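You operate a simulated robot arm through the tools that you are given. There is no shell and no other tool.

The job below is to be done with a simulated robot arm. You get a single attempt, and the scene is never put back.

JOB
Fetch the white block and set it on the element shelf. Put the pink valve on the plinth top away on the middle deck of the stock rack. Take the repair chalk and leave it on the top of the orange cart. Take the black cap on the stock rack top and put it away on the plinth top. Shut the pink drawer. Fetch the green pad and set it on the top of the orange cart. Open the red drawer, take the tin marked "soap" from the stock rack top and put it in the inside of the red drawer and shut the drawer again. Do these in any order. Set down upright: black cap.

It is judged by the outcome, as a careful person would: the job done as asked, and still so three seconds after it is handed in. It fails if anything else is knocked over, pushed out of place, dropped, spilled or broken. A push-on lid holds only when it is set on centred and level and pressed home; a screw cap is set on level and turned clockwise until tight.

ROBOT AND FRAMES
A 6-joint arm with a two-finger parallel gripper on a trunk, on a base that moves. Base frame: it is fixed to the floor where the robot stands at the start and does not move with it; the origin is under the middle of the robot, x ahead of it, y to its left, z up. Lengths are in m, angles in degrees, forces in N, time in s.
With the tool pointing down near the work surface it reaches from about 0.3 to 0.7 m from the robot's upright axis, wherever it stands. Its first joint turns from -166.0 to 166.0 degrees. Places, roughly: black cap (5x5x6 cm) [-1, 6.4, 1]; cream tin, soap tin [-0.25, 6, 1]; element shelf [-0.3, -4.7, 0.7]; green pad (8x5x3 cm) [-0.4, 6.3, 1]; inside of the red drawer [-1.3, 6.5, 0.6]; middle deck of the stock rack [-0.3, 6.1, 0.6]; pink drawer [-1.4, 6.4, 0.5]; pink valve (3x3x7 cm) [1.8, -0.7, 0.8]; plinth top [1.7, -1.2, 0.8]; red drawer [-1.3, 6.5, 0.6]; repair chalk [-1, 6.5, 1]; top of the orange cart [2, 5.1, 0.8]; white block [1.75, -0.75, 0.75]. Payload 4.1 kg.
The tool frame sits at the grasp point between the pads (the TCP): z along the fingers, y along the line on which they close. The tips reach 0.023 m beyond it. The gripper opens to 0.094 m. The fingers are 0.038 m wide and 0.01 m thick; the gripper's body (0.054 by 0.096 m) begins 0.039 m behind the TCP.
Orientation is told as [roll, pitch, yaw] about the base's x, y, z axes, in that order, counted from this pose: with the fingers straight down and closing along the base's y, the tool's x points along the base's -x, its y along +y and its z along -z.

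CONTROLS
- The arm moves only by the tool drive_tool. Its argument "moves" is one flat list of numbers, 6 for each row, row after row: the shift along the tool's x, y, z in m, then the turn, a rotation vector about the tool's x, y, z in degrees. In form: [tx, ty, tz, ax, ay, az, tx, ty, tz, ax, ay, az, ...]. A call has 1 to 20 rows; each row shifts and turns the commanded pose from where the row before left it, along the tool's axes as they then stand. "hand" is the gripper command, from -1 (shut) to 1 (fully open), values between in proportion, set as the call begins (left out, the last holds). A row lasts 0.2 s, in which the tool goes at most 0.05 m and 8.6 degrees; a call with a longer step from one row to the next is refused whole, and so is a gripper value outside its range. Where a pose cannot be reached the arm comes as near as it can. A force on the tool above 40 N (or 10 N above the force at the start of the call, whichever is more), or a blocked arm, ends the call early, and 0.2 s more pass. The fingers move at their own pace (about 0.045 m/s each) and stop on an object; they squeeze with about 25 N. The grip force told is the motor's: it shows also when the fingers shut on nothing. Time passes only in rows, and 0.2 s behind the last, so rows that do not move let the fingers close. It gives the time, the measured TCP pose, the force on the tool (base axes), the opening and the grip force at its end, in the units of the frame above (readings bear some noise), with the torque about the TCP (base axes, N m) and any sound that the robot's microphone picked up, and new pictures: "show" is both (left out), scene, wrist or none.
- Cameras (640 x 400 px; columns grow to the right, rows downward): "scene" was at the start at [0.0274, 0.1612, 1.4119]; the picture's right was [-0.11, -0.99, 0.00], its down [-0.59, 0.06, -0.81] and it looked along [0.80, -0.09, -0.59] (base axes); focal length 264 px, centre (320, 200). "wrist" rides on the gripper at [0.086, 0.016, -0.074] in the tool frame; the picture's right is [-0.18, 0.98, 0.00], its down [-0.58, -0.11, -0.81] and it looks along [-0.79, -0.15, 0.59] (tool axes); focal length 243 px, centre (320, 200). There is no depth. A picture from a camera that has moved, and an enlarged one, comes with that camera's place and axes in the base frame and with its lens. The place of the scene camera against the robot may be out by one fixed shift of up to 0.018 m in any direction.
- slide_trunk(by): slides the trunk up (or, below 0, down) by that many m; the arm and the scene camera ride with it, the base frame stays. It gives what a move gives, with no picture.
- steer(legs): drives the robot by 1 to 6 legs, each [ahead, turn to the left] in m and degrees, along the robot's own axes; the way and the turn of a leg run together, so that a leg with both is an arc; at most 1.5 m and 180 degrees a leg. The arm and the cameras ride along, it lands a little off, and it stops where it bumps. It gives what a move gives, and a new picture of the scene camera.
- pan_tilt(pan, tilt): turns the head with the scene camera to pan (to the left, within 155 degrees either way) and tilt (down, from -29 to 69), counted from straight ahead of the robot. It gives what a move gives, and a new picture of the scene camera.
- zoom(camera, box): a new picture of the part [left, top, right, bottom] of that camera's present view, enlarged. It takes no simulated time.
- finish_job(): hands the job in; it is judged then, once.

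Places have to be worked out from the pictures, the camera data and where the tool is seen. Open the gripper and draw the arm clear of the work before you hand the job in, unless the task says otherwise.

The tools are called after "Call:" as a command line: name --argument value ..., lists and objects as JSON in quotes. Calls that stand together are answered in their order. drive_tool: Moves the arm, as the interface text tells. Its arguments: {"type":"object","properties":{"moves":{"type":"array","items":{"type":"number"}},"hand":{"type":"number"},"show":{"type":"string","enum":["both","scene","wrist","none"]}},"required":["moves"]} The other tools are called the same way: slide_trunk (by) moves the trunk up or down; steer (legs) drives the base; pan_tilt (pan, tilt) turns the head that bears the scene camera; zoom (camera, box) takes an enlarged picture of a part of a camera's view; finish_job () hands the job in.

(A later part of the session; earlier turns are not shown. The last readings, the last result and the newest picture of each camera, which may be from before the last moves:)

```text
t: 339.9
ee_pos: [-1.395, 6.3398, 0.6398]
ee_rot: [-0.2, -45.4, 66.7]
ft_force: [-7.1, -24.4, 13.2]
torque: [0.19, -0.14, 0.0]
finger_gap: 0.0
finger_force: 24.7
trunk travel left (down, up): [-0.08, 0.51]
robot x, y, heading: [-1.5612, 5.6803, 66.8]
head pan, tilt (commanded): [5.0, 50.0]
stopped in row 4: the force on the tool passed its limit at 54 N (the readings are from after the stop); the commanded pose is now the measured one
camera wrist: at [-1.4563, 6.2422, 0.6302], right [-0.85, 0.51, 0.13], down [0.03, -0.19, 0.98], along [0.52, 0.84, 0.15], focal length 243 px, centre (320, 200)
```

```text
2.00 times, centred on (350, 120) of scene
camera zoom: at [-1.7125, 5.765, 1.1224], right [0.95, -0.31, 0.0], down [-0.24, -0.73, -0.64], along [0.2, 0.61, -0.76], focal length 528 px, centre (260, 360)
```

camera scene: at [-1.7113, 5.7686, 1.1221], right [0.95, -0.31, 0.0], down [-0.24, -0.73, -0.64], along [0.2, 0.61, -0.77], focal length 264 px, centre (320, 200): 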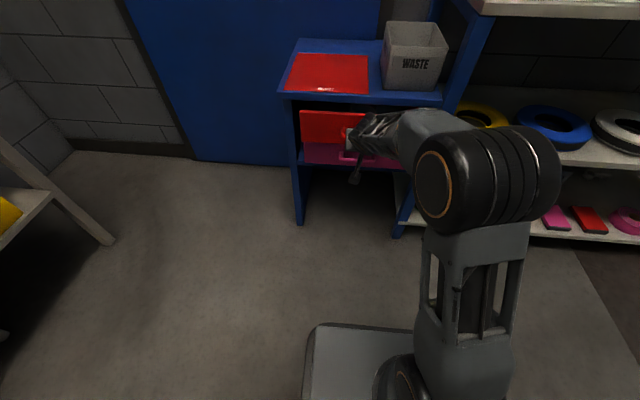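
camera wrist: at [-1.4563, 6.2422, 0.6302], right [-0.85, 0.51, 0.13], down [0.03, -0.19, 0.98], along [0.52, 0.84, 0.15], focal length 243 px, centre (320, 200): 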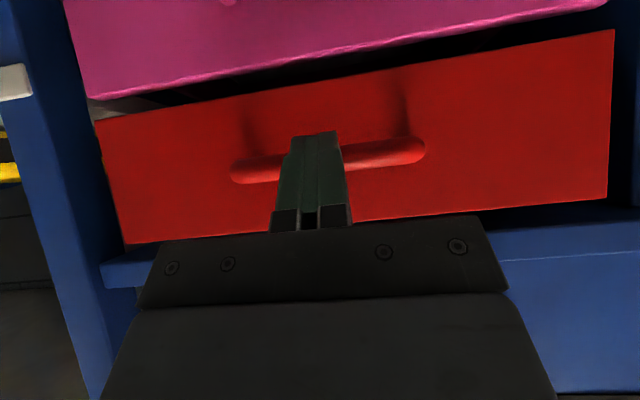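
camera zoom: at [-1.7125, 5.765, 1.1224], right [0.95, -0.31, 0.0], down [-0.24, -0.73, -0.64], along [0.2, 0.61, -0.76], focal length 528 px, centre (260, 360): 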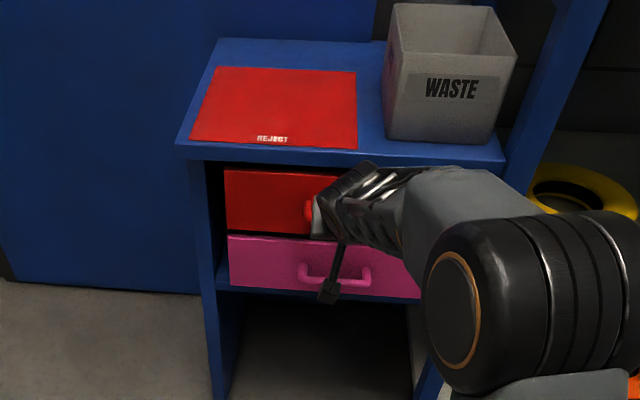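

Hard stop: the red drawer is shut with the soap inside. I back off, bring the tool upright and raise the trunk to survey the rack's left end.

Call:
drive_tool --moves '[0.0283, 0, -0.0283, 0, 0, 0, 0.0283, 0, -0.0283, 0, 0, 0]' --show "none"

Call:
steer --legs '[[-0.25, 0]]'

Call:
drive_tool --moves '[0, 0, 0, 0, 7.6, 0, 0, 0, 0, 0, 7.6, 0, 0, 0, 0, 0, 7.6, 0, 0, 0, 0, 0, 7.6, 0, 0, 0, 0, 0, 7.6, 0, 0, 0, 0, 0, 7.6, 0]' --hand 0.3 --show "none"

Call:
slide_trunk --by 0.4

Call:
pan_tilt --pan -15 --tilt 35

```text
t: 340.5
ee_pos: [-1.4252, 6.267, 0.6367]
ee_rot: [-0.2, -45.2, 66.8]
ft_force: [-0.2, 0.1, -0.2]
torque: [-0.01, -0.02, 0.0]
finger_gap: 0.0
finger_force: 25.4
trunk travel left (down, up): [-0.08, 0.51]
robot x, y, heading: [-1.5587, 5.6839, 67.0]
head pan, tilt (commanded): [5.0, 50.0]
```

```text
t: 342.4
ee_pos: [-1.5232, 6.0366, 0.6373]
ee_rot: [-0.2, -45.2, 67.1]
ft_force: [0.8, -0.5, -0.1]
torque: [0.05, 0.0, 0.0]
finger_gap: 0.0001
finger_force: 24.2
trunk travel left (down, up): [-0.08, 0.51]
robot x, y, heading: [-1.6551, 5.4514, 67.0]
head pan, tilt (commanded): [5.0, 50.0]
camera scene: at [-1.8103, 5.5363, 1.1222], right [0.95, -0.31, 0.0], down [-0.24, -0.73, -0.64], along [0.2, 0.61, -0.77], focal length 264 px, centre (320, 200)
```

scene: 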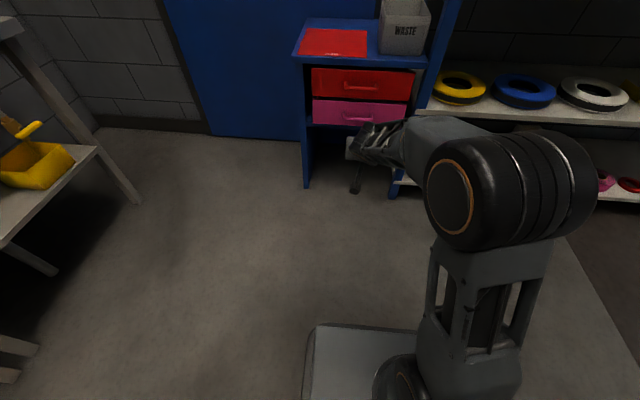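

```text
t: 343.8
ee_pos: [-1.525, 6.0365, 0.6369]
ee_rot: [-0.3, 0.5, 66.8]
ft_force: [-0.3, -0.2, 0.2]
torque: [0.01, 0.03, 0.04]
finger_gap: 0.0612
finger_force: 0.0
trunk travel left (down, up): [-0.08, 0.51]
robot x, y, heading: [-1.6588, 5.4489, 67.1]
head pan, tilt (commanded): [5.0, 50.0]
```

```text
t: 347.6
ee_pos: [-1.5247, 6.0359, 1.0375]
ee_rot: [-0.2, 0.4, 66.8]
ft_force: [0.9, 0.1, 0.2]
torque: [0.05, -0.03, 0.01]
finger_gap: 0.0611
finger_force: 0.0
trunk travel left (down, up): [-0.48, 0.11]
robot x, y, heading: [-1.6576, 5.4487, 67.1]
head pan, tilt (commanded): [5.0, 50.0]
```

```text
t: 348.4
ee_pos: [-1.5246, 6.0356, 1.0378]
ee_rot: [-0.2, 0.4, 66.8]
ft_force: [-0.2, -0.1, 0.3]
torque: [0.03, -0.01, 0.02]
finger_gap: 0.061
finger_force: 0.1
trunk travel left (down, up): [-0.48, 0.11]
robot x, y, heading: [-1.6593, 5.452, 66.8]
head pan, tilt (commanded): [-15.0, 35.0]
camera scene: at [-1.78, 5.5325, 1.5438], right [0.79, -0.62, 0.0], down [-0.35, -0.45, -0.82], along [0.5, 0.65, -0.57], focal length 264 px, centre (320, 200)
```

scene: 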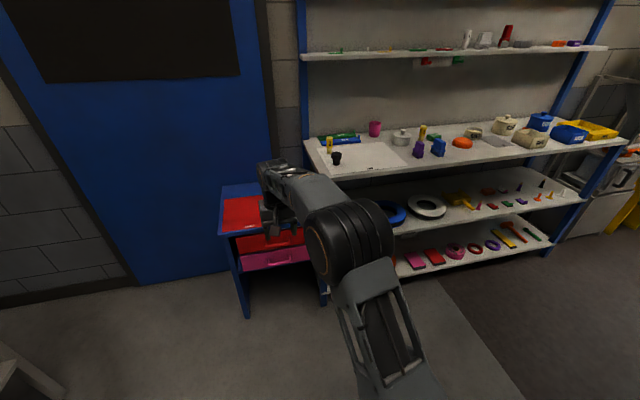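

Both drawers are shut. I zoom on the repair chalk and the black cap at the rack's left end.

Call:
zoom --camera "scene" --box '[300, 110, 420, 185]'

Call:
zoom --camera "scene" --box '[310, 125, 360, 170]'

```text
5.33 times, centred on (360, 148) of scene
camera zoom: at [-1.78, 5.5325, 1.5438], right [0.79, -0.62, 0.0], down [-0.35, -0.45, -0.82], along [0.5, 0.65, -0.57], focal length 1409 px, centre (107, 480)
```

zoom: 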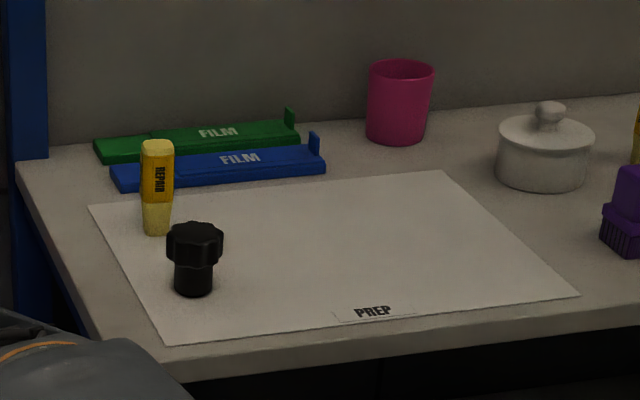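

```text
8.89 times, centred on (335, 148) of scene
camera zoom: at [-1.78, 5.5325, 1.5438], right [0.79, -0.62, 0.0], down [-0.35, -0.45, -0.82], along [0.5, 0.65, -0.57], focal length 2348 px, centre (187, 667)
```

zoom: 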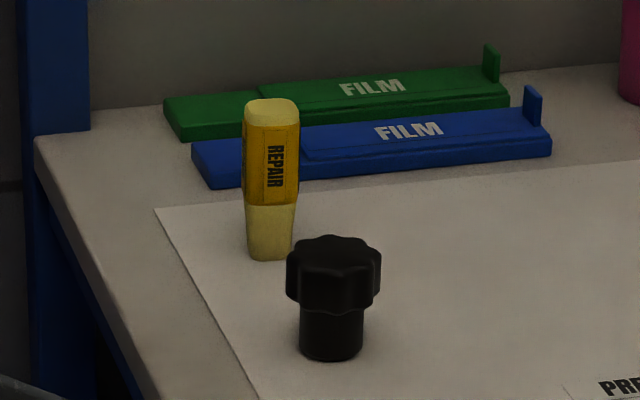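

The cap is a star-knob standing head-up; the repair chalk (3x3x8.7 cm) stands right behind it at ≈[-0.98,6.49]. I retract and raise the arm, then move the base in line with them.

Call:
drive_tool --moves '[0, 0, -0.04, 0, 0, 0, 0.03, 0, -0.035, 0, 0, 0, 0.03, 0, -0.035, 0, 0, 0, 0.04, 0, 0, 0, 0, 0, 0.04, 0, 0, 0, 0, 0, 0.04, 0, 0, 0, 0, 0]' --hand 0.4 --show "none"

Call:
steer --legs '[[0, -90], [0.33, 0], [0, 90], [0.4, 0]]'

Call:
pan_tilt --pan 5 --tilt 45

```text
t: 349.8
ee_pos: [-1.5933, 5.8723, 1.1484]
ee_rot: [-0.3, 0.5, 66.8]
ft_force: [0.3, -0.4, -0.3]
torque: [0.0, 0.01, -0.01]
finger_gap: 0.0657
finger_force: 0.2
trunk travel left (down, up): [-0.48, 0.11]
robot x, y, heading: [-1.6587, 5.4501, 67.2]
head pan, tilt (commanded): [-15.0, 35.0]
```

```text
t: 361.6
ee_pos: [-1.0922, 6.1026, 1.1471]
ee_rot: [-0.2, 0.4, 63.5]
ft_force: [-0.3, 0.4, -0.3]
torque: [0.0, -0.02, -0.04]
finger_gap: 0.0659
finger_force: 0.1
trunk travel left (down, up): [-0.48, 0.11]
robot x, y, heading: [-1.1812, 5.6854, 63.9]
head pan, tilt (commanded): [-15.0, 35.0]
camera scene: at [-1.2976, 5.7729, 1.5439], right [0.75, -0.66, 0.0], down [-0.38, -0.43, -0.82], along [0.54, 0.62, -0.57], focal length 264 px, centre (320, 200)
```

scene: 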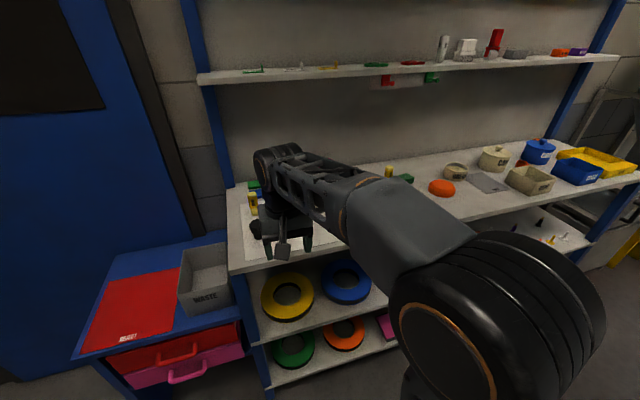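

```text
t: 362.5
ee_pos: [-1.0905, 6.1017, 1.148]
ee_rot: [-0.2, 0.4, 63.5]
ft_force: [-0.3, 0.1, 0.0]
torque: [-0.02, 0.0, 0.02]
finger_gap: 0.0661
finger_force: 0.0
trunk travel left (down, up): [-0.48, 0.11]
robot x, y, heading: [-1.1807, 5.6812, 63.8]
head pan, tilt (commanded): [5.0, 45.0]
camera scene: at [-1.3262, 5.7823, 1.5291], right [0.93, -0.36, 0.0], down [-0.26, -0.66, -0.71], along [0.26, 0.66, -0.71], focal length 264 px, centre (320, 200)
```

scene: 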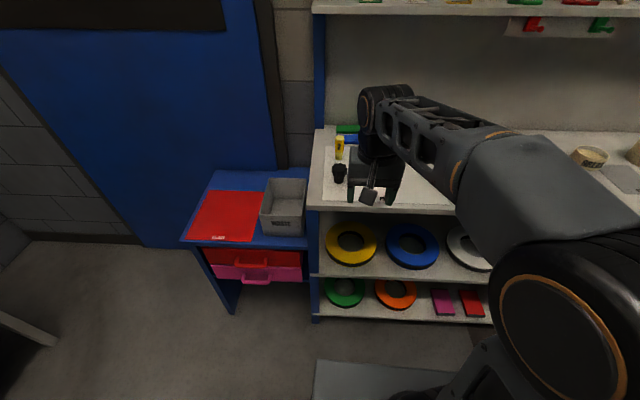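

I drive 0.13 m closer.

Call:
steer --legs '[[0, 3], [0.13, 0]]'

Call:
drive_tool --moves '[0, 0, 0, 0, 0, 0]' --show "wrist"

```text
t: 364.2
ee_pos: [-1.0623, 6.2266, 1.1486]
ee_rot: [-0.2, 0.3, 66.6]
ft_force: [-0.3, -0.2, -0.1]
torque: [0.01, 0.03, -0.01]
finger_gap: 0.0659
finger_force: 0.0
trunk travel left (down, up): [-0.48, 0.11]
robot x, y, heading: [-1.1282, 5.804, 66.8]
head pan, tilt (commanded): [5.0, 45.0]
camera scene: at [-1.2794, 5.8947, 1.5291], right [0.95, -0.31, 0.0], down [-0.22, -0.67, -0.71], along [0.22, 0.67, -0.71], focal length 264 px, centre (320, 200)
```

scene: 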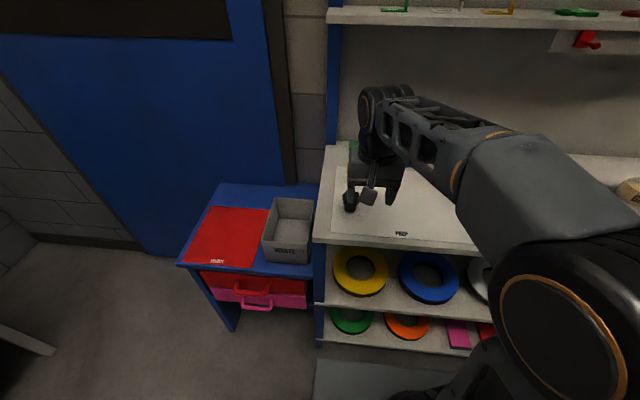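

```text
t: 364.6
ee_pos: [-1.0632, 6.2269, 1.1482]
ee_rot: [-0.1, 0.3, 66.6]
ft_force: [0.9, -0.1, -0.5]
torque: [0.03, 0.0, -0.01]
finger_gap: 0.0657
finger_force: 0.1
trunk travel left (down, up): [-0.48, 0.11]
robot x, y, heading: [-1.1244, 5.8044, 66.4]
head pan, tilt (commanded): [5.0, 45.0]
camera wrist: at [-1.1126, 6.1538, 1.2224], right [-0.83, 0.56, 0.0], down [0.33, 0.5, 0.8], along [0.45, 0.66, -0.6], focal length 243 px, centre (320, 200)
```

wrist: 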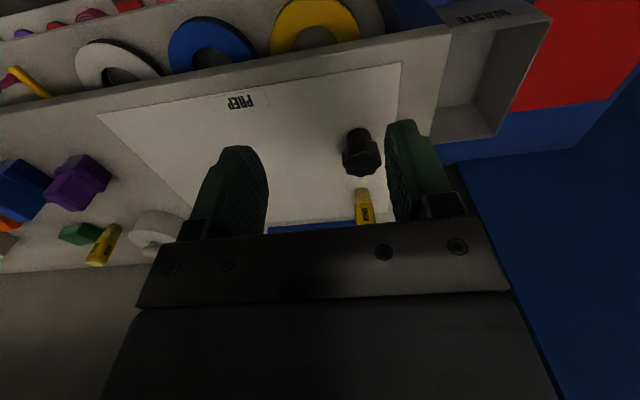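

No bump. The wrist view gives the chalk base at ≈[-0.982,6.471] and the cap at ≈[-1.035,6.357]. I move above the chalk and look.

Call:
drive_tool --moves '[-0.0428, 0.0038, 0, 0, 0, 0, -0.0428, 0.0038, 0, 0, 0, 0, -0.0428, 0.0038, 0, 0, 0, 0, -0.0428, 0.0038, 0, 0, 0, 0, -0.0428, 0.0038, 0, 0, 0, 0]' --show "both"

Call:
zoom --camera "wrist" --box '[220, 40, 460, 190]'

```text
t: 365.8
ee_pos: [-0.9945, 6.4306, 1.1454]
ee_rot: [-0.2, 0.7, 66.5]
ft_force: [0.0, 0.0, -1.1]
torque: [0.01, 0.04, 0.01]
finger_gap: 0.0658
finger_force: 0.0
trunk travel left (down, up): [-0.48, 0.11]
robot x, y, heading: [-1.1248, 5.8025, 66.4]
head pan, tilt (commanded): [5.0, 45.0]
camera scene: at [-1.2794, 5.8953, 1.529], right [0.95, -0.31, 0.0], down [-0.22, -0.67, -0.71], along [0.22, 0.67, -0.71], focal length 264 px, centre (320, 200)
camera wrist: at [-1.0448, 6.3584, 1.2205], right [-0.83, 0.56, -0.01], down [0.33, 0.5, 0.8], along [0.45, 0.66, -0.6], focal length 243 px, centre (320, 200)
```

scene: 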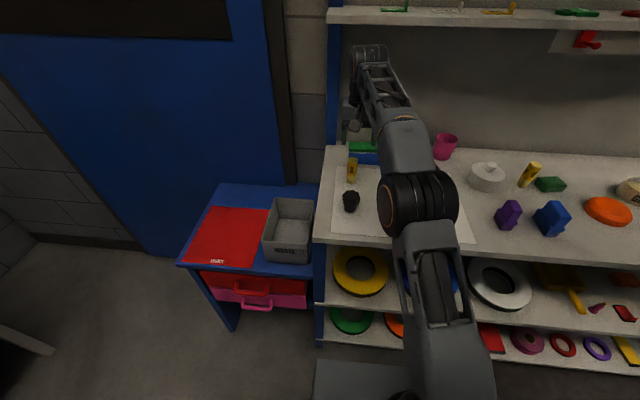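
wrist: 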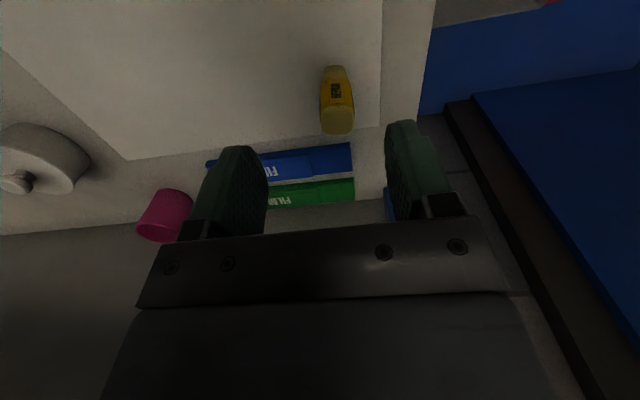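

```text
2.67 times, centred on (340, 115) of wrist
camera zoom: at [-1.0448, 6.3584, 1.2205], right [-0.83, 0.56, -0.01], down [0.33, 0.5, 0.8], along [0.45, 0.66, -0.6], focal length 647 px, centre (267, 427)
```

zoom: 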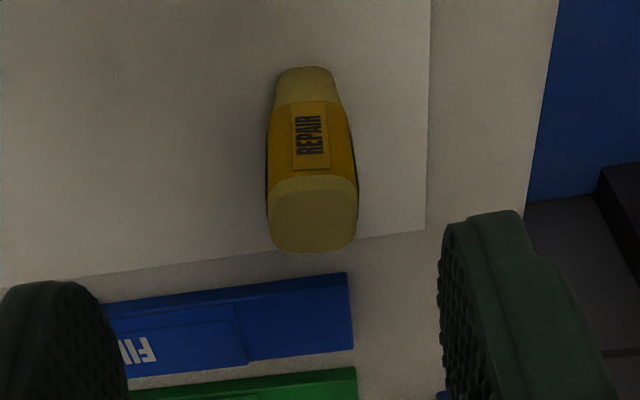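

The chalk axis is at ≈[-0.986,6.470]. I centre over it and descend to z≈1.0 around it.

Call:
drive_tool --moves '[-0.0395, 0.0079, 0, 0, 0, 0, 0, 0, 0.04, 0, 0, 0, 0, 0, 0.03, 0, 0, 0]' --show "both"

```text
t: 366.6
ee_pos: [-0.9895, 6.4399, 1.0684]
ee_rot: [-0.2, 0.3, 66.7]
ft_force: [0.0, -0.3, 0.0]
torque: [0.02, 0.01, 0.0]
finger_gap: 0.0658
finger_force: 0.1
out of reach, approached as far as the arm can: row 1
trunk travel left (down, up): [-0.48, 0.11]
robot x, y, heading: [-1.1272, 5.7994, 66.9]
head pan, tilt (commanded): [5.0, 45.0]
camera scene: at [-1.2796, 5.8936, 1.5291], right [0.95, -0.31, 0.0], down [-0.22, -0.67, -0.71], along [0.22, 0.67, -0.71], focal length 264 px, centre (320, 200)
camera wrist: at [-1.0406, 6.3677, 1.1424], right [-0.83, 0.56, 0.0], down [0.33, 0.5, 0.8], along [0.45, 0.66, -0.6], focal length 243 px, centre (320, 200)
```

scene: 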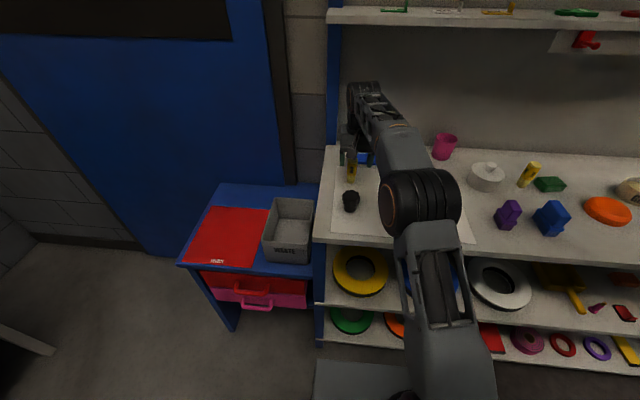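
wrist: 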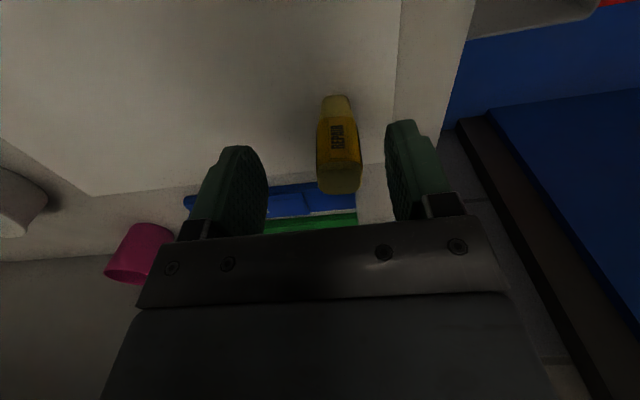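

I'm at the reach limit at that height; lower down I try the remaining 3 cm forward.

Call:
drive_tool --moves '[-0.017, 0.003, 0, 0, 0, 0, -0.015, 0.003, 0, 0, 0, 0]' --show "wrist"

```text
t: 367.2
ee_pos: [-0.9845, 6.4689, 1.0666]
ee_rot: [-0.1, 0.5, 66.6]
ft_force: [0.4, 0.5, -0.3]
torque: [0.02, 0.02, -0.01]
finger_gap: 0.0662
finger_force: 0.1
out of reach, approached as far as the arm can: row 2
trunk travel left (down, up): [-0.48, 0.11]
robot x, y, heading: [-1.1294, 5.8004, 66.8]
head pan, tilt (commanded): [5.0, 45.0]
camera wrist: at [-1.0347, 6.3956, 1.1412], right [-0.83, 0.56, 0.0], down [0.33, 0.5, 0.8], along [0.45, 0.66, -0.6], focal length 243 px, centre (320, 200)
```

wrist: 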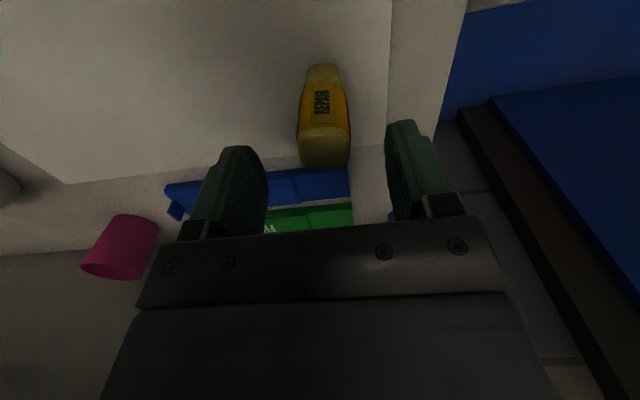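

Now centred over the chalk. I descend to z≈1.0 and close.

Call:
drive_tool --moves '[0, 0, 0.03, 0, 0, 0, 0, 0, 0.03, 0, 0, 0, 0, 0, 0.006, 0, 0, 0]' --show "wrist"

Call:
drive_tool --moves '[0, 0, 0, 0, 0, 0, 0, 0, 0, 0, 0, 0, 0, 0, 0, 0, 0, 0, 0, 0, 0, 0, 0, 0]' --hand -1 --show "wrist"

```text
t: 368.0
ee_pos: [-0.987, 6.4666, 1.0014]
ee_rot: [-0.2, 0.3, 66.4]
ft_force: [0.6, -0.2, 2.2]
torque: [-0.01, -0.06, 0.01]
finger_gap: 0.0657
finger_force: 0.0
trunk travel left (down, up): [-0.48, 0.11]
robot x, y, heading: [-1.127, 5.7988, 66.4]
head pan, tilt (commanded): [5.0, 45.0]
camera wrist: at [-1.0366, 6.3951, 1.0751], right [-0.83, 0.56, 0.0], down [0.33, 0.49, 0.8], along [0.45, 0.66, -0.6], focal length 243 px, centre (320, 200)
```

wrist: 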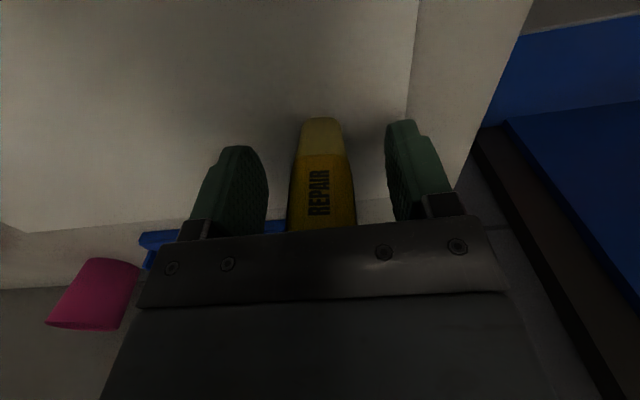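

```text
t: 369.0
ee_pos: [-0.9866, 6.4668, 1.0011]
ee_rot: [-0.2, 0.3, 66.6]
ft_force: [0.8, 0.9, 6.5]
torque: [0.11, -0.02, 0.02]
finger_gap: 0.0293
finger_force: 24.5
trunk travel left (down, up): [-0.48, 0.11]
robot x, y, heading: [-1.129, 5.8033, 66.9]
head pan, tilt (commanded): [5.0, 45.0]
camera wrist: at [-1.0366, 6.3949, 1.0753], right [-0.83, 0.56, 0.0], down [0.33, 0.49, 0.8], along [0.45, 0.66, -0.6], focal length 243 px, centre (320, 200)
```

wrist: 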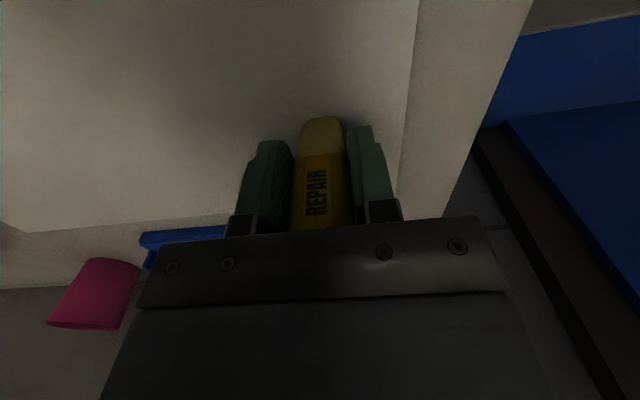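

Gripped (29 mm). I lift 5 cm, sidestep right to stay clear of the cap, then retract and rise.

Call:
drive_tool --moves '[0, 0, -0.02, 0, 0, 0, 0, 0, -0.03, 0, 0, 0, 0, -0.035, 0, 0, 0, 0, 0, -0.035, 0, 0, 0, 0, 0, -0.03, 0, 0, 0, 0, 0.035, 0, -0.02, 0, 0, 0, 0.035, 0, -0.02, 0, 0, 0, 0.035, 0, -0.02, 0, 0, 0, 0.035, 0, -0.02, 0, 0, 0, 0.04, 0, -0.02, 0, 0, 0, 0.04, 0, 0, 0, 0, 0]' --show "both"

```text
t: 371.4
ee_pos: [-0.9821, 6.2261, 1.15]
ee_rot: [-0.2, 0.4, 66.6]
ft_force: [0.3, 0.6, -0.2]
torque: [0.01, 0.02, -0.02]
finger_gap: 0.0296
finger_force: 25.2
trunk travel left (down, up): [-0.48, 0.11]
robot x, y, heading: [-1.133, 5.803, 66.6]
head pan, tilt (commanded): [5.0, 45.0]
camera scene: at [-1.2797, 5.8937, 1.5291], right [0.95, -0.31, 0.0], down [-0.22, -0.67, -0.71], along [0.22, 0.67, -0.71], focal length 264 px, centre (320, 200)
camera wrist: at [-1.0321, 6.1537, 1.2262], right [-0.83, 0.56, 0.0], down [0.33, 0.5, 0.8], along [0.45, 0.66, -0.6], focal length 243 px, centre (320, 200)
```

scene: 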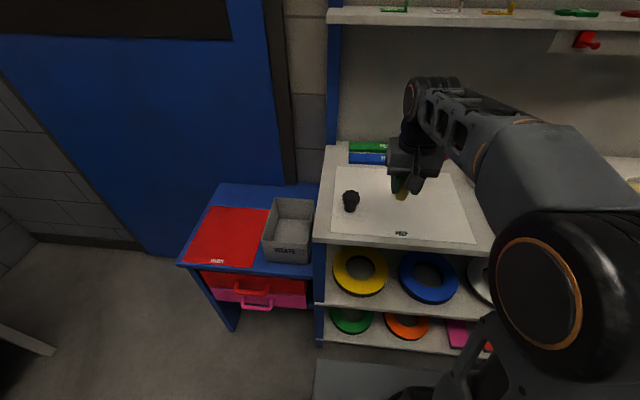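
wrist: 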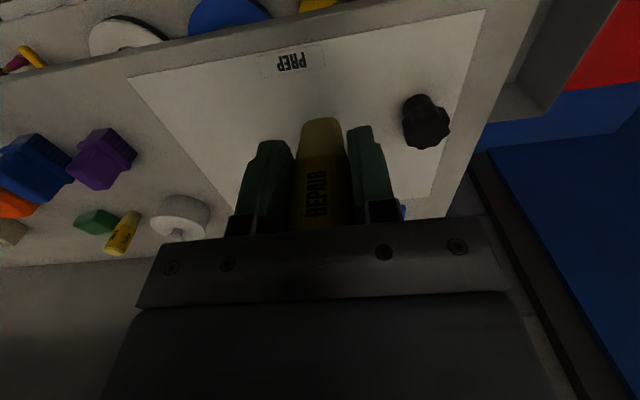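

Chalk held, cap undisturbed. I back away and drive along the open floor toward the orange cart.

Call:
steer --legs '[[-0.45, 0], [0, -89], [1.45, 0], [1.35, 0], [0, 80]]'

Call:
pan_tilt --pan 0 --tilt 30

```text
t: 394.5
ee_pos: [1.4613, 4.6107, 1.1516]
ee_rot: [-0.2, 0.4, 54.9]
ft_force: [0.7, -0.5, -0.6]
torque: [0.0, 0.05, 0.01]
finger_gap: 0.0297
finger_force: 25.2
trunk travel left (down, up): [-0.48, 0.11]
robot x, y, heading: [1.2307, 4.2237, 55.1]
head pan, tilt (commanded): [5.0, 45.0]
camera scene: at [1.1003, 4.3467, 1.5291], right [0.87, -0.5, 0.0], down [-0.35, -0.61, -0.71], along [0.35, 0.61, -0.71], focal length 264 px, centre (320, 200)
```

scene: 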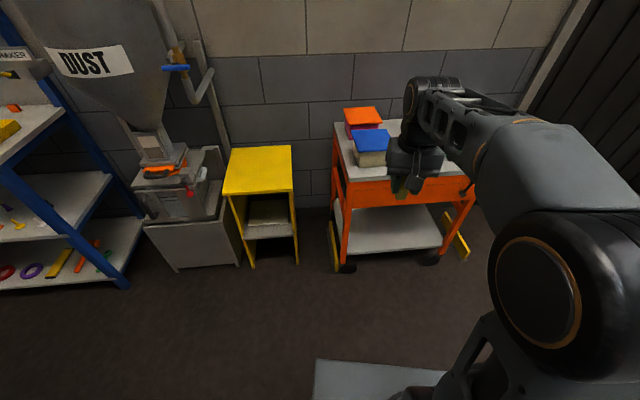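

```text
t: 395.3
ee_pos: [1.4622, 4.6112, 1.1525]
ee_rot: [-0.2, 0.4, 54.8]
ft_force: [0.2, 0.2, -0.7]
torque: [-0.02, -0.01, -0.03]
finger_gap: 0.0295
finger_force: 25.4
trunk travel left (down, up): [-0.48, 0.11]
robot x, y, heading: [1.2277, 4.226, 54.9]
head pan, tilt (commanded): [0.0, 30.0]
camera scene: at [1.1116, 4.3503, 1.5516], right [0.82, -0.57, 0.0], down [-0.29, -0.41, -0.87], along [0.5, 0.71, -0.5], focal length 264 px, centre (320, 200)
```

scene: 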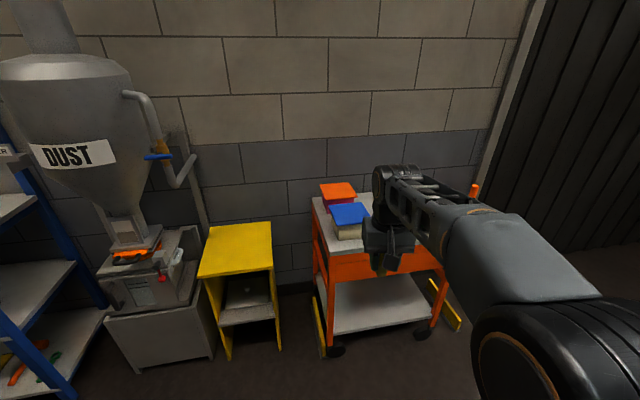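

I shift the arm to the right to see the cart's top.

Call:
drive_tool --moves '[0, -0.045, 0, 0, 0, 0, 0, -0.045, 0, 0, 0, 0, 0, -0.045, 0, 0, 0, 0, 0, -0.045, 0, 0, 0, 0, 0, -0.045, 0, 0, 0, 0]' --show "scene"

Call:
zoom --camera "scene" --box '[290, 150, 490, 300]'

```text
t: 396.5
ee_pos: [1.6477, 4.4822, 1.1532]
ee_rot: [-0.1, 0.5, 54.7]
ft_force: [0.4, -0.6, -0.6]
torque: [0.02, 0.02, 0.02]
finger_gap: 0.0293
finger_force: 25.0
trunk travel left (down, up): [-0.48, 0.11]
robot x, y, heading: [1.2278, 4.2272, 54.8]
head pan, tilt (commanded): [0.0, 30.0]
camera scene: at [1.1122, 4.3501, 1.5517], right [0.82, -0.57, 0.0], down [-0.29, -0.41, -0.87], along [0.5, 0.71, -0.5], focal length 264 px, centre (320, 200)
```

scene: 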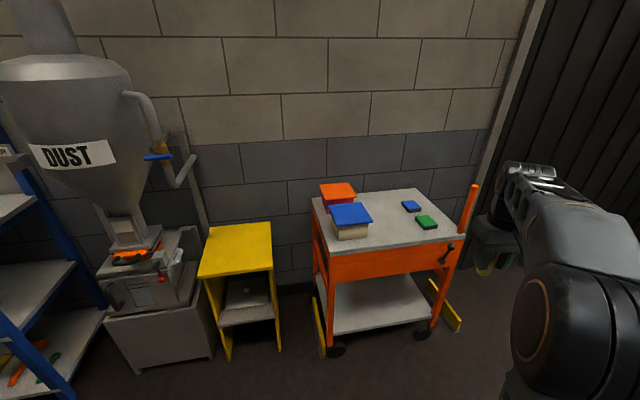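

```text
2.67 times, centred on (390, 225) of scene
camera zoom: at [1.1122, 4.3501, 1.5517], right [0.82, -0.57, 0.0], down [-0.29, -0.41, -0.87], along [0.5, 0.71, -0.5], focal length 704 px, centre (133, 133)
```

zoom: 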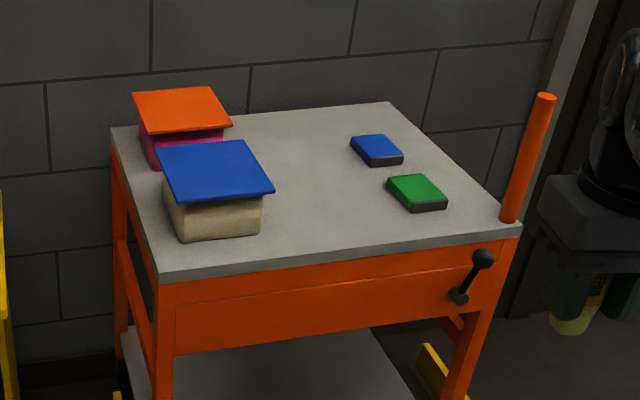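

The cart top has free space in its front middle; target for the chalk ≈[2.00,4.985]. I recentre the arm and drive to a stand 0.6 m before it.

Call:
drive_tool --moves '[0, 0.045, 0, 0, 0, 0, 0, 0.045, 0, 0, 0, 0, 0, 0.045, 0, 0, 0, 0, 0, 0.045, 0, 0, 0, 0]' --show "none"

Call:
steer --legs '[[0, -32], [0.55, 0], [0, 43]]'

Call:
pan_tilt --pan 0 --tilt 45

```text
t: 397.5
ee_pos: [1.497, 4.5865, 1.1525]
ee_rot: [-0.2, 0.3, 54.8]
ft_force: [0.4, 0.1, -0.9]
torque: [-0.01, 0.02, 0.0]
finger_gap: 0.0295
finger_force: 25.3
trunk travel left (down, up): [-0.48, 0.11]
robot x, y, heading: [1.228, 4.2228, 55.0]
head pan, tilt (commanded): [0.0, 30.0]
```

```text
t: 404.2
ee_pos: [1.9315, 4.8537, 1.1525]
ee_rot: [-0.2, 0.4, 65.9]
ft_force: [-0.2, -0.7, -1.0]
torque: [-0.01, -0.01, 0.04]
finger_gap: 0.0292
finger_force: 24.9
trunk travel left (down, up): [-0.48, 0.11]
robot x, y, heading: [1.7378, 4.4468, 66.3]
head pan, tilt (commanded): [0.0, 30.0]
camera scene: at [1.5996, 4.5457, 1.5517], right [0.92, -0.4, 0.0], down [-0.2, -0.46, -0.87], along [0.35, 0.79, -0.5], focal length 264 px, centre (320, 200)
```

scene: 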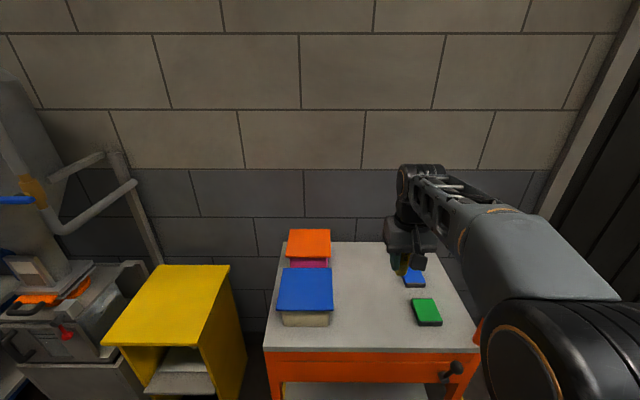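

```text
t: 404.9
ee_pos: [1.9312, 4.8527, 1.1532]
ee_rot: [-0.3, 0.5, 66.0]
ft_force: [0.7, 1.0, -0.7]
torque: [0.0, -0.05, -0.04]
finger_gap: 0.0295
finger_force: 25.0
trunk travel left (down, up): [-0.48, 0.11]
robot x, y, heading: [1.7404, 4.445, 66.4]
head pan, tilt (commanded): [0.0, 45.0]
camera scene: at [1.5961, 4.5373, 1.5291], right [0.92, -0.4, 0.0], down [-0.28, -0.65, -0.71], along [0.29, 0.65, -0.71], focal length 264 px, centre (320, 200)
```

scene: 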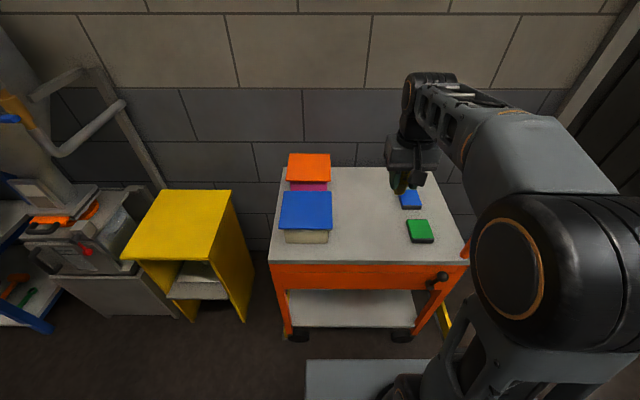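

The gap between the blue box and green pad is free; target ≈[1.975,4.985]. I move over it and lower the trunk 0.2 m.

Call:
drive_tool --moves '[-0.0347, 0.0035, 0, 0, 0, 0, -0.0347, 0.0035, 0, 0, 0, 0, -0.0347, 0.0035, 0, 0, 0, 0, -0.0347, 0.0035, 0, 0, 0, 0]' --show "none"

Call:
slide_trunk --by -0.2

Call:
drive_tool --moves '[0, 0, 0.02, 0, 0, 0]' --show "both"

```text
t: 405.9
ee_pos: [1.977, 4.9856, 1.1504]
ee_rot: [-0.3, 0.5, 66.0]
ft_force: [0.6, -0.3, -0.2]
torque: [-0.03, 0.02, 0.02]
finger_gap: 0.0295
finger_force: 25.3
trunk travel left (down, up): [-0.48, 0.11]
robot x, y, heading: [1.7384, 4.4484, 66.5]
head pan, tilt (commanded): [0.0, 45.0]
```

```text
t: 408.1
ee_pos: [1.9758, 4.9857, 0.9503]
ee_rot: [-0.2, 0.4, 66.0]
ft_force: [0.0, 0.0, -1.1]
torque: [0.0, -0.02, -0.02]
finger_gap: 0.0295
finger_force: 25.3
trunk travel left (down, up): [-0.28, 0.31]
robot x, y, heading: [1.7366, 4.4446, 66.1]
head pan, tilt (commanded): [0.0, 45.0]
```

```text
t: 408.5
ee_pos: [1.9758, 4.9839, 0.9297]
ee_rot: [-0.2, 0.4, 66.0]
ft_force: [-0.1, 0.1, 0.1]
torque: [-0.02, 0.02, 0.0]
finger_gap: 0.0292
finger_force: 25.0
trunk travel left (down, up): [-0.28, 0.31]
robot x, y, heading: [1.739, 4.4448, 66.1]
head pan, tilt (commanded): [0.0, 45.0]
camera scene: at [1.5961, 4.5373, 1.3291], right [0.92, -0.4, 0.0], down [-0.29, -0.65, -0.71], along [0.29, 0.65, -0.71], focal length 264 px, centre (320, 200)
camera wrist: at [1.9253, 4.9128, 1.0042], right [-0.82, 0.57, 0.0], down [0.34, 0.49, 0.8], along [0.46, 0.66, -0.6], focal length 243 px, centre (320, 200)
```

scene: 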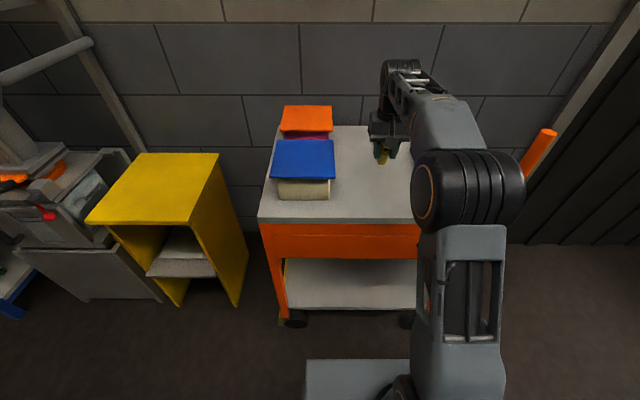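
wrist: 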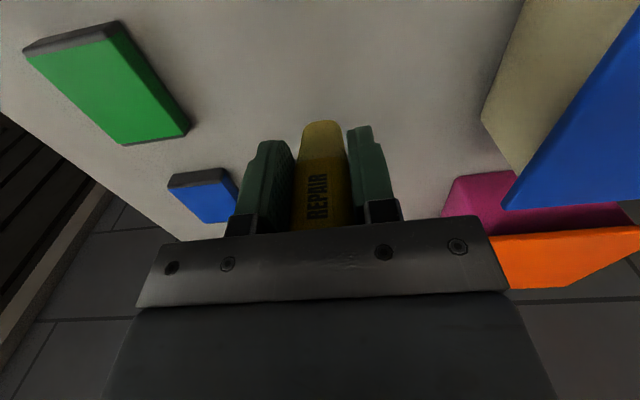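

Free below. I lower toward the cart top.

Call:
drive_tool --moves '[0, 0, 0.03, 0, 0, 0, 0, 0, 0.025, 0, 0, 0]' --show "none"

Call:
drive_tool --moves '[0, 0, 0.008, 0, 0, 0]' --show "none"

Call:
drive_tool --moves '[0, 0, 0.005, 0, 0, 0]' --show "wrist"

```text
t: 409.1
ee_pos: [1.9766, 4.9836, 0.8746]
ee_rot: [-0.2, 0.4, 66.0]
ft_force: [-0.3, -0.4, -0.2]
torque: [0.0, 0.02, -0.05]
finger_gap: 0.0296
finger_force: 24.5
trunk travel left (down, up): [-0.28, 0.31]
robot x, y, heading: [1.7378, 4.4468, 66.3]
head pan, tilt (commanded): [0.0, 45.0]
```

```text
t: 409.5
ee_pos: [1.9755, 4.9835, 0.8661]
ee_rot: [-0.2, 0.3, 65.9]
ft_force: [-0.5, 0.2, -1.0]
torque: [0.02, 0.0, -0.01]
finger_gap: 0.0293
finger_force: 25.3
trunk travel left (down, up): [-0.28, 0.31]
robot x, y, heading: [1.7395, 4.4435, 66.0]
head pan, tilt (commanded): [0.0, 45.0]
```

```text
t: 409.9
ee_pos: [1.975, 4.9835, 0.8618]
ee_rot: [-0.2, 0.4, 66.1]
ft_force: [0.0, 0.1, -0.3]
torque: [-0.01, -0.04, -0.01]
finger_gap: 0.0292
finger_force: 25.1
trunk travel left (down, up): [-0.28, 0.31]
robot x, y, heading: [1.7433, 4.4468, 66.3]
head pan, tilt (commanded): [0.0, 45.0]
camera wrist: at [1.9247, 4.912, 0.9367], right [-0.82, 0.57, 0.0], down [0.34, 0.49, 0.8], along [0.46, 0.66, -0.6], focal length 243 px, centre (320, 200)
```

wrist: 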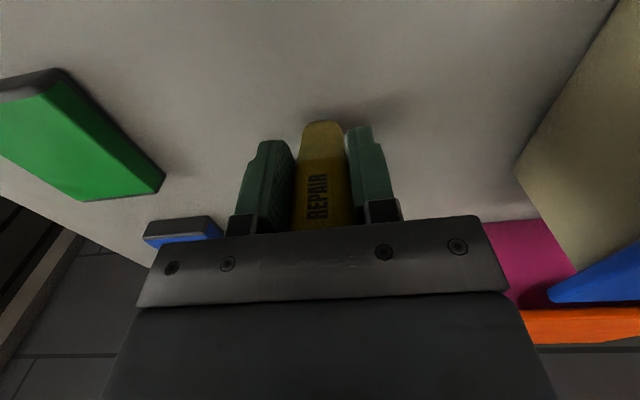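

Call:
drive_tool --moves '[0, 0, 0.004, 0, 0, 0]' --show "none"

Call:
drive_tool --moves '[0, 0, 0.004, 0, 0, 0]' --show "none"

```text
t: 410.3
ee_pos: [1.9753, 4.9839, 0.8574]
ee_rot: [-0.2, 0.4, 66.0]
ft_force: [-0.6, 0.2, -0.5]
torque: [-0.03, 0.01, -0.02]
finger_gap: 0.0295
finger_force: 25.3
trunk travel left (down, up): [-0.28, 0.31]
robot x, y, heading: [1.7357, 4.4458, 66.2]
head pan, tilt (commanded): [0.0, 45.0]
```

```text
t: 410.7
ee_pos: [1.9765, 4.9841, 0.8541]
ee_rot: [-0.1, 0.5, 66.0]
ft_force: [-0.7, -0.6, -0.5]
torque: [0.01, 0.0, 0.03]
finger_gap: 0.0294
finger_force: 25.0
trunk travel left (down, up): [-0.28, 0.31]
robot x, y, heading: [1.739, 4.447, 66.3]
head pan, tilt (commanded): [0.0, 45.0]
```

Not yet in contact; two more small steps.

Call:
drive_tool --moves '[0, 0, 0.004, 0, 0, 0]' --show "none"

Call:
drive_tool --moves '[0, 0, 0.004, 0, 0, 0]' --show "wrist"

```text
t: 411.1
ee_pos: [1.9763, 4.9836, 0.8501]
ee_rot: [-0.1, 0.4, 65.8]
ft_force: [-0.3, -0.5, -0.6]
torque: [-0.02, -0.01, 0.0]
finger_gap: 0.0297
finger_force: 25.0
trunk travel left (down, up): [-0.28, 0.31]
robot x, y, heading: [1.7404, 4.4473, 65.9]
head pan, tilt (commanded): [0.0, 45.0]
```

```text
t: 411.5
ee_pos: [1.9757, 4.9826, 0.8489]
ee_rot: [-0.2, 0.2, 66.0]
ft_force: [-0.7, 0.2, 14.7]
torque: [0.1, -0.02, 0.04]
finger_gap: 0.0294
finger_force: 24.7
trunk travel left (down, up): [-0.28, 0.31]
robot x, y, heading: [1.7395, 4.4477, 66.0]
head pan, tilt (commanded): [0.0, 45.0]
camera wrist: at [1.9252, 4.9113, 0.9226], right [-0.82, 0.57, 0.0], down [0.33, 0.49, 0.81], along [0.46, 0.66, -0.59], focal length 243 px, centre (320, 200)
```

wrist: 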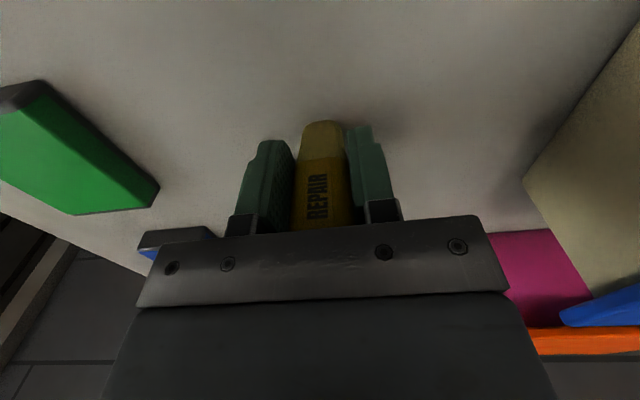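

Contact: the chalk stands on the cart (top z≈0.80). I ease off, open and rise.

Call:
drive_tool --moves '[0, 0, -0.0015, 0, 0, 0]' --show "none"

Call:
drive_tool --moves '[0, 0, 0, 0, 0, 0, 0, 0, 0, 0, 0, 0]' --hand 0.2 --show "none"

Call:
drive_tool --moves '[0, 0, -0.02, 0, 0, 0, 0, 0, -0.03, 0, 0, 0, 0, 0, -0.04, 0, 0, 0, 0, 0, -0.04, 0, 0, 0, 0.03, 0, -0.03, 0, 0, 0, 0.04, 0, 0, 0, 0, 0, 0.04, 0, 0, 0, 0, 0]' --show "both"

```text
t: 411.9
ee_pos: [1.9765, 4.983, 0.8491]
ee_rot: [-0.2, 0.2, 66.0]
ft_force: [0.1, 0.6, 14.7]
torque: [0.2, -0.12, -0.03]
finger_gap: 0.0296
finger_force: 25.0
trunk travel left (down, up): [-0.28, 0.31]
robot x, y, heading: [1.738, 4.4493, 66.2]
head pan, tilt (commanded): [0.0, 45.0]
```

```text
t: 412.5
ee_pos: [1.976, 4.9836, 0.8489]
ee_rot: [-0.2, 0.2, 66.0]
ft_force: [0.2, 0.4, 14.1]
torque: [0.16, -0.06, 0.01]
finger_gap: 0.0564
finger_force: 0.0
trunk travel left (down, up): [-0.28, 0.31]
robot x, y, heading: [1.7414, 4.4443, 66.1]
head pan, tilt (commanded): [0.0, 45.0]
```

```text
t: 414.1
ee_pos: [1.9318, 4.8858, 1.0076]
ee_rot: [-0.1, 0.4, 66.0]
ft_force: [0.0, 0.2, -1.1]
torque: [-0.03, -0.01, -0.01]
finger_gap: 0.0564
finger_force: 0.1
trunk travel left (down, up): [-0.28, 0.31]
robot x, y, heading: [1.7397, 4.448, 66.3]
head pan, tilt (commanded): [0.0, 45.0]
camera scene: at [1.5962, 4.5375, 1.3291], right [0.92, -0.4, 0.0], down [-0.29, -0.65, -0.71], along [0.29, 0.65, -0.71], focal length 264 px, centre (320, 200)
camera wrist: at [1.8814, 4.8131, 1.0819], right [-0.82, 0.57, 0.0], down [0.34, 0.49, 0.8], along [0.46, 0.66, -0.6], focal length 243 px, centre (320, 200)
```

scene: 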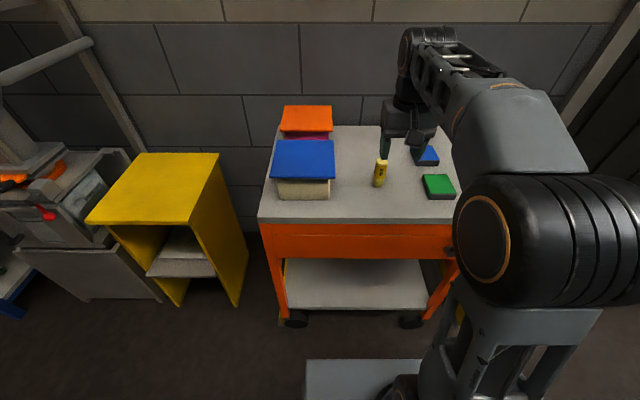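
wrist: 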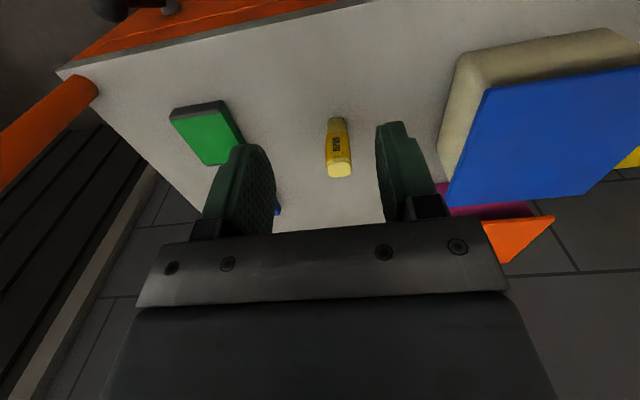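

The chalk stands upright on the cart. I raise the trunk, back off and drive back to the rack for the green pad.

Call:
slide_trunk --by 0.25

Call:
steer --legs '[[-0.25, 0], [0, 94], [1.34, 0], [1.34, 0], [0, -94]]'

Call:
pan_tilt --pan 0 --tilt 35

```text
t: 416.7
ee_pos: [1.9324, 4.8852, 1.2576]
ee_rot: [-0.2, 0.4, 66.0]
ft_force: [0.4, 0.7, 0.9]
torque: [0.03, 0.02, 0.03]
finger_gap: 0.0563
finger_force: 0.1
trunk travel left (down, up): [-0.53, 0.06]
robot x, y, heading: [1.7363, 4.4512, 66.1]
head pan, tilt (commanded): [0.0, 45.0]
```

```text
t: 439.2
ee_pos: [-0.6731, 5.5985, 1.2573]
ee_rot: [-0.2, 0.4, 64.0]
ft_force: [-0.6, -0.2, 0.1]
torque: [-0.01, -0.02, 0.03]
finger_gap: 0.0563
finger_force: 0.1
trunk travel left (down, up): [-0.53, 0.06]
robot x, y, heading: [-0.8822, 5.1694, 64.2]
head pan, tilt (commanded): [0.0, 45.0]
camera scene: at [-1.0222, 5.2636, 1.5791], right [0.9, -0.44, 0.0], down [-0.31, -0.64, -0.71], along [0.31, 0.64, -0.71], focal length 264 px, centre (320, 200)
```

scene: 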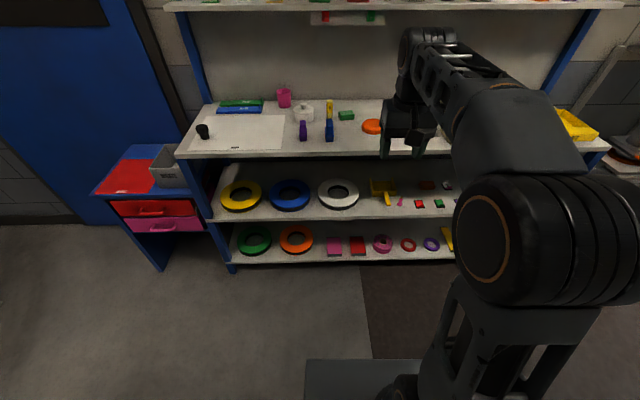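

```text
t: 439.9
ee_pos: [-0.6724, 5.5989, 1.2573]
ee_rot: [-0.2, 0.3, 63.9]
ft_force: [-0.2, 0.2, -0.2]
torque: [0.03, 0.0, 0.01]
finger_gap: 0.0565
finger_force: 0.0
trunk travel left (down, up): [-0.53, 0.06]
robot x, y, heading: [-0.8837, 5.1689, 64.3]
head pan, tilt (commanded): [0.0, 35.0]
camera scene: at [-1.0194, 5.2697, 1.5938], right [0.9, -0.44, 0.0], down [-0.25, -0.52, -0.82], along [0.36, 0.74, -0.57], focal length 264 px, centre (320, 200)
```

scene: 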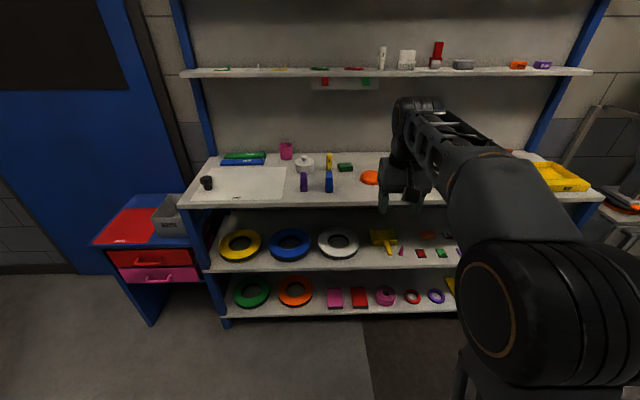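

I zoom in on the green pad and its neighbours.

Call:
zoom --camera "scene" --box '[280, 140, 400, 215]'

```text
5.33 times, centred on (340, 178) of scene
camera zoom: at [-1.0194, 5.2697, 1.5938], right [0.9, -0.44, 0.0], down [-0.25, -0.52, -0.82], along [0.36, 0.74, -0.57], focal length 1409 px, centre (213, 320)
```

zoom: 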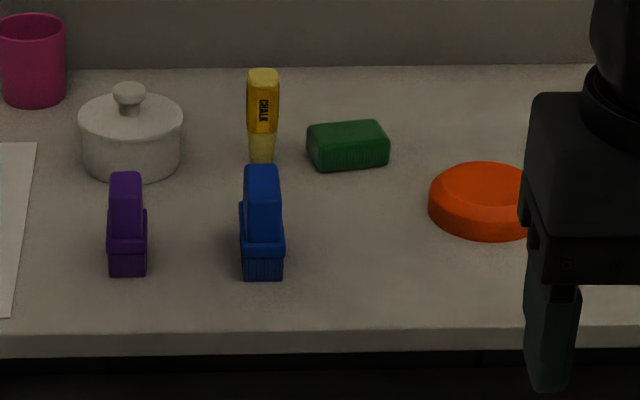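

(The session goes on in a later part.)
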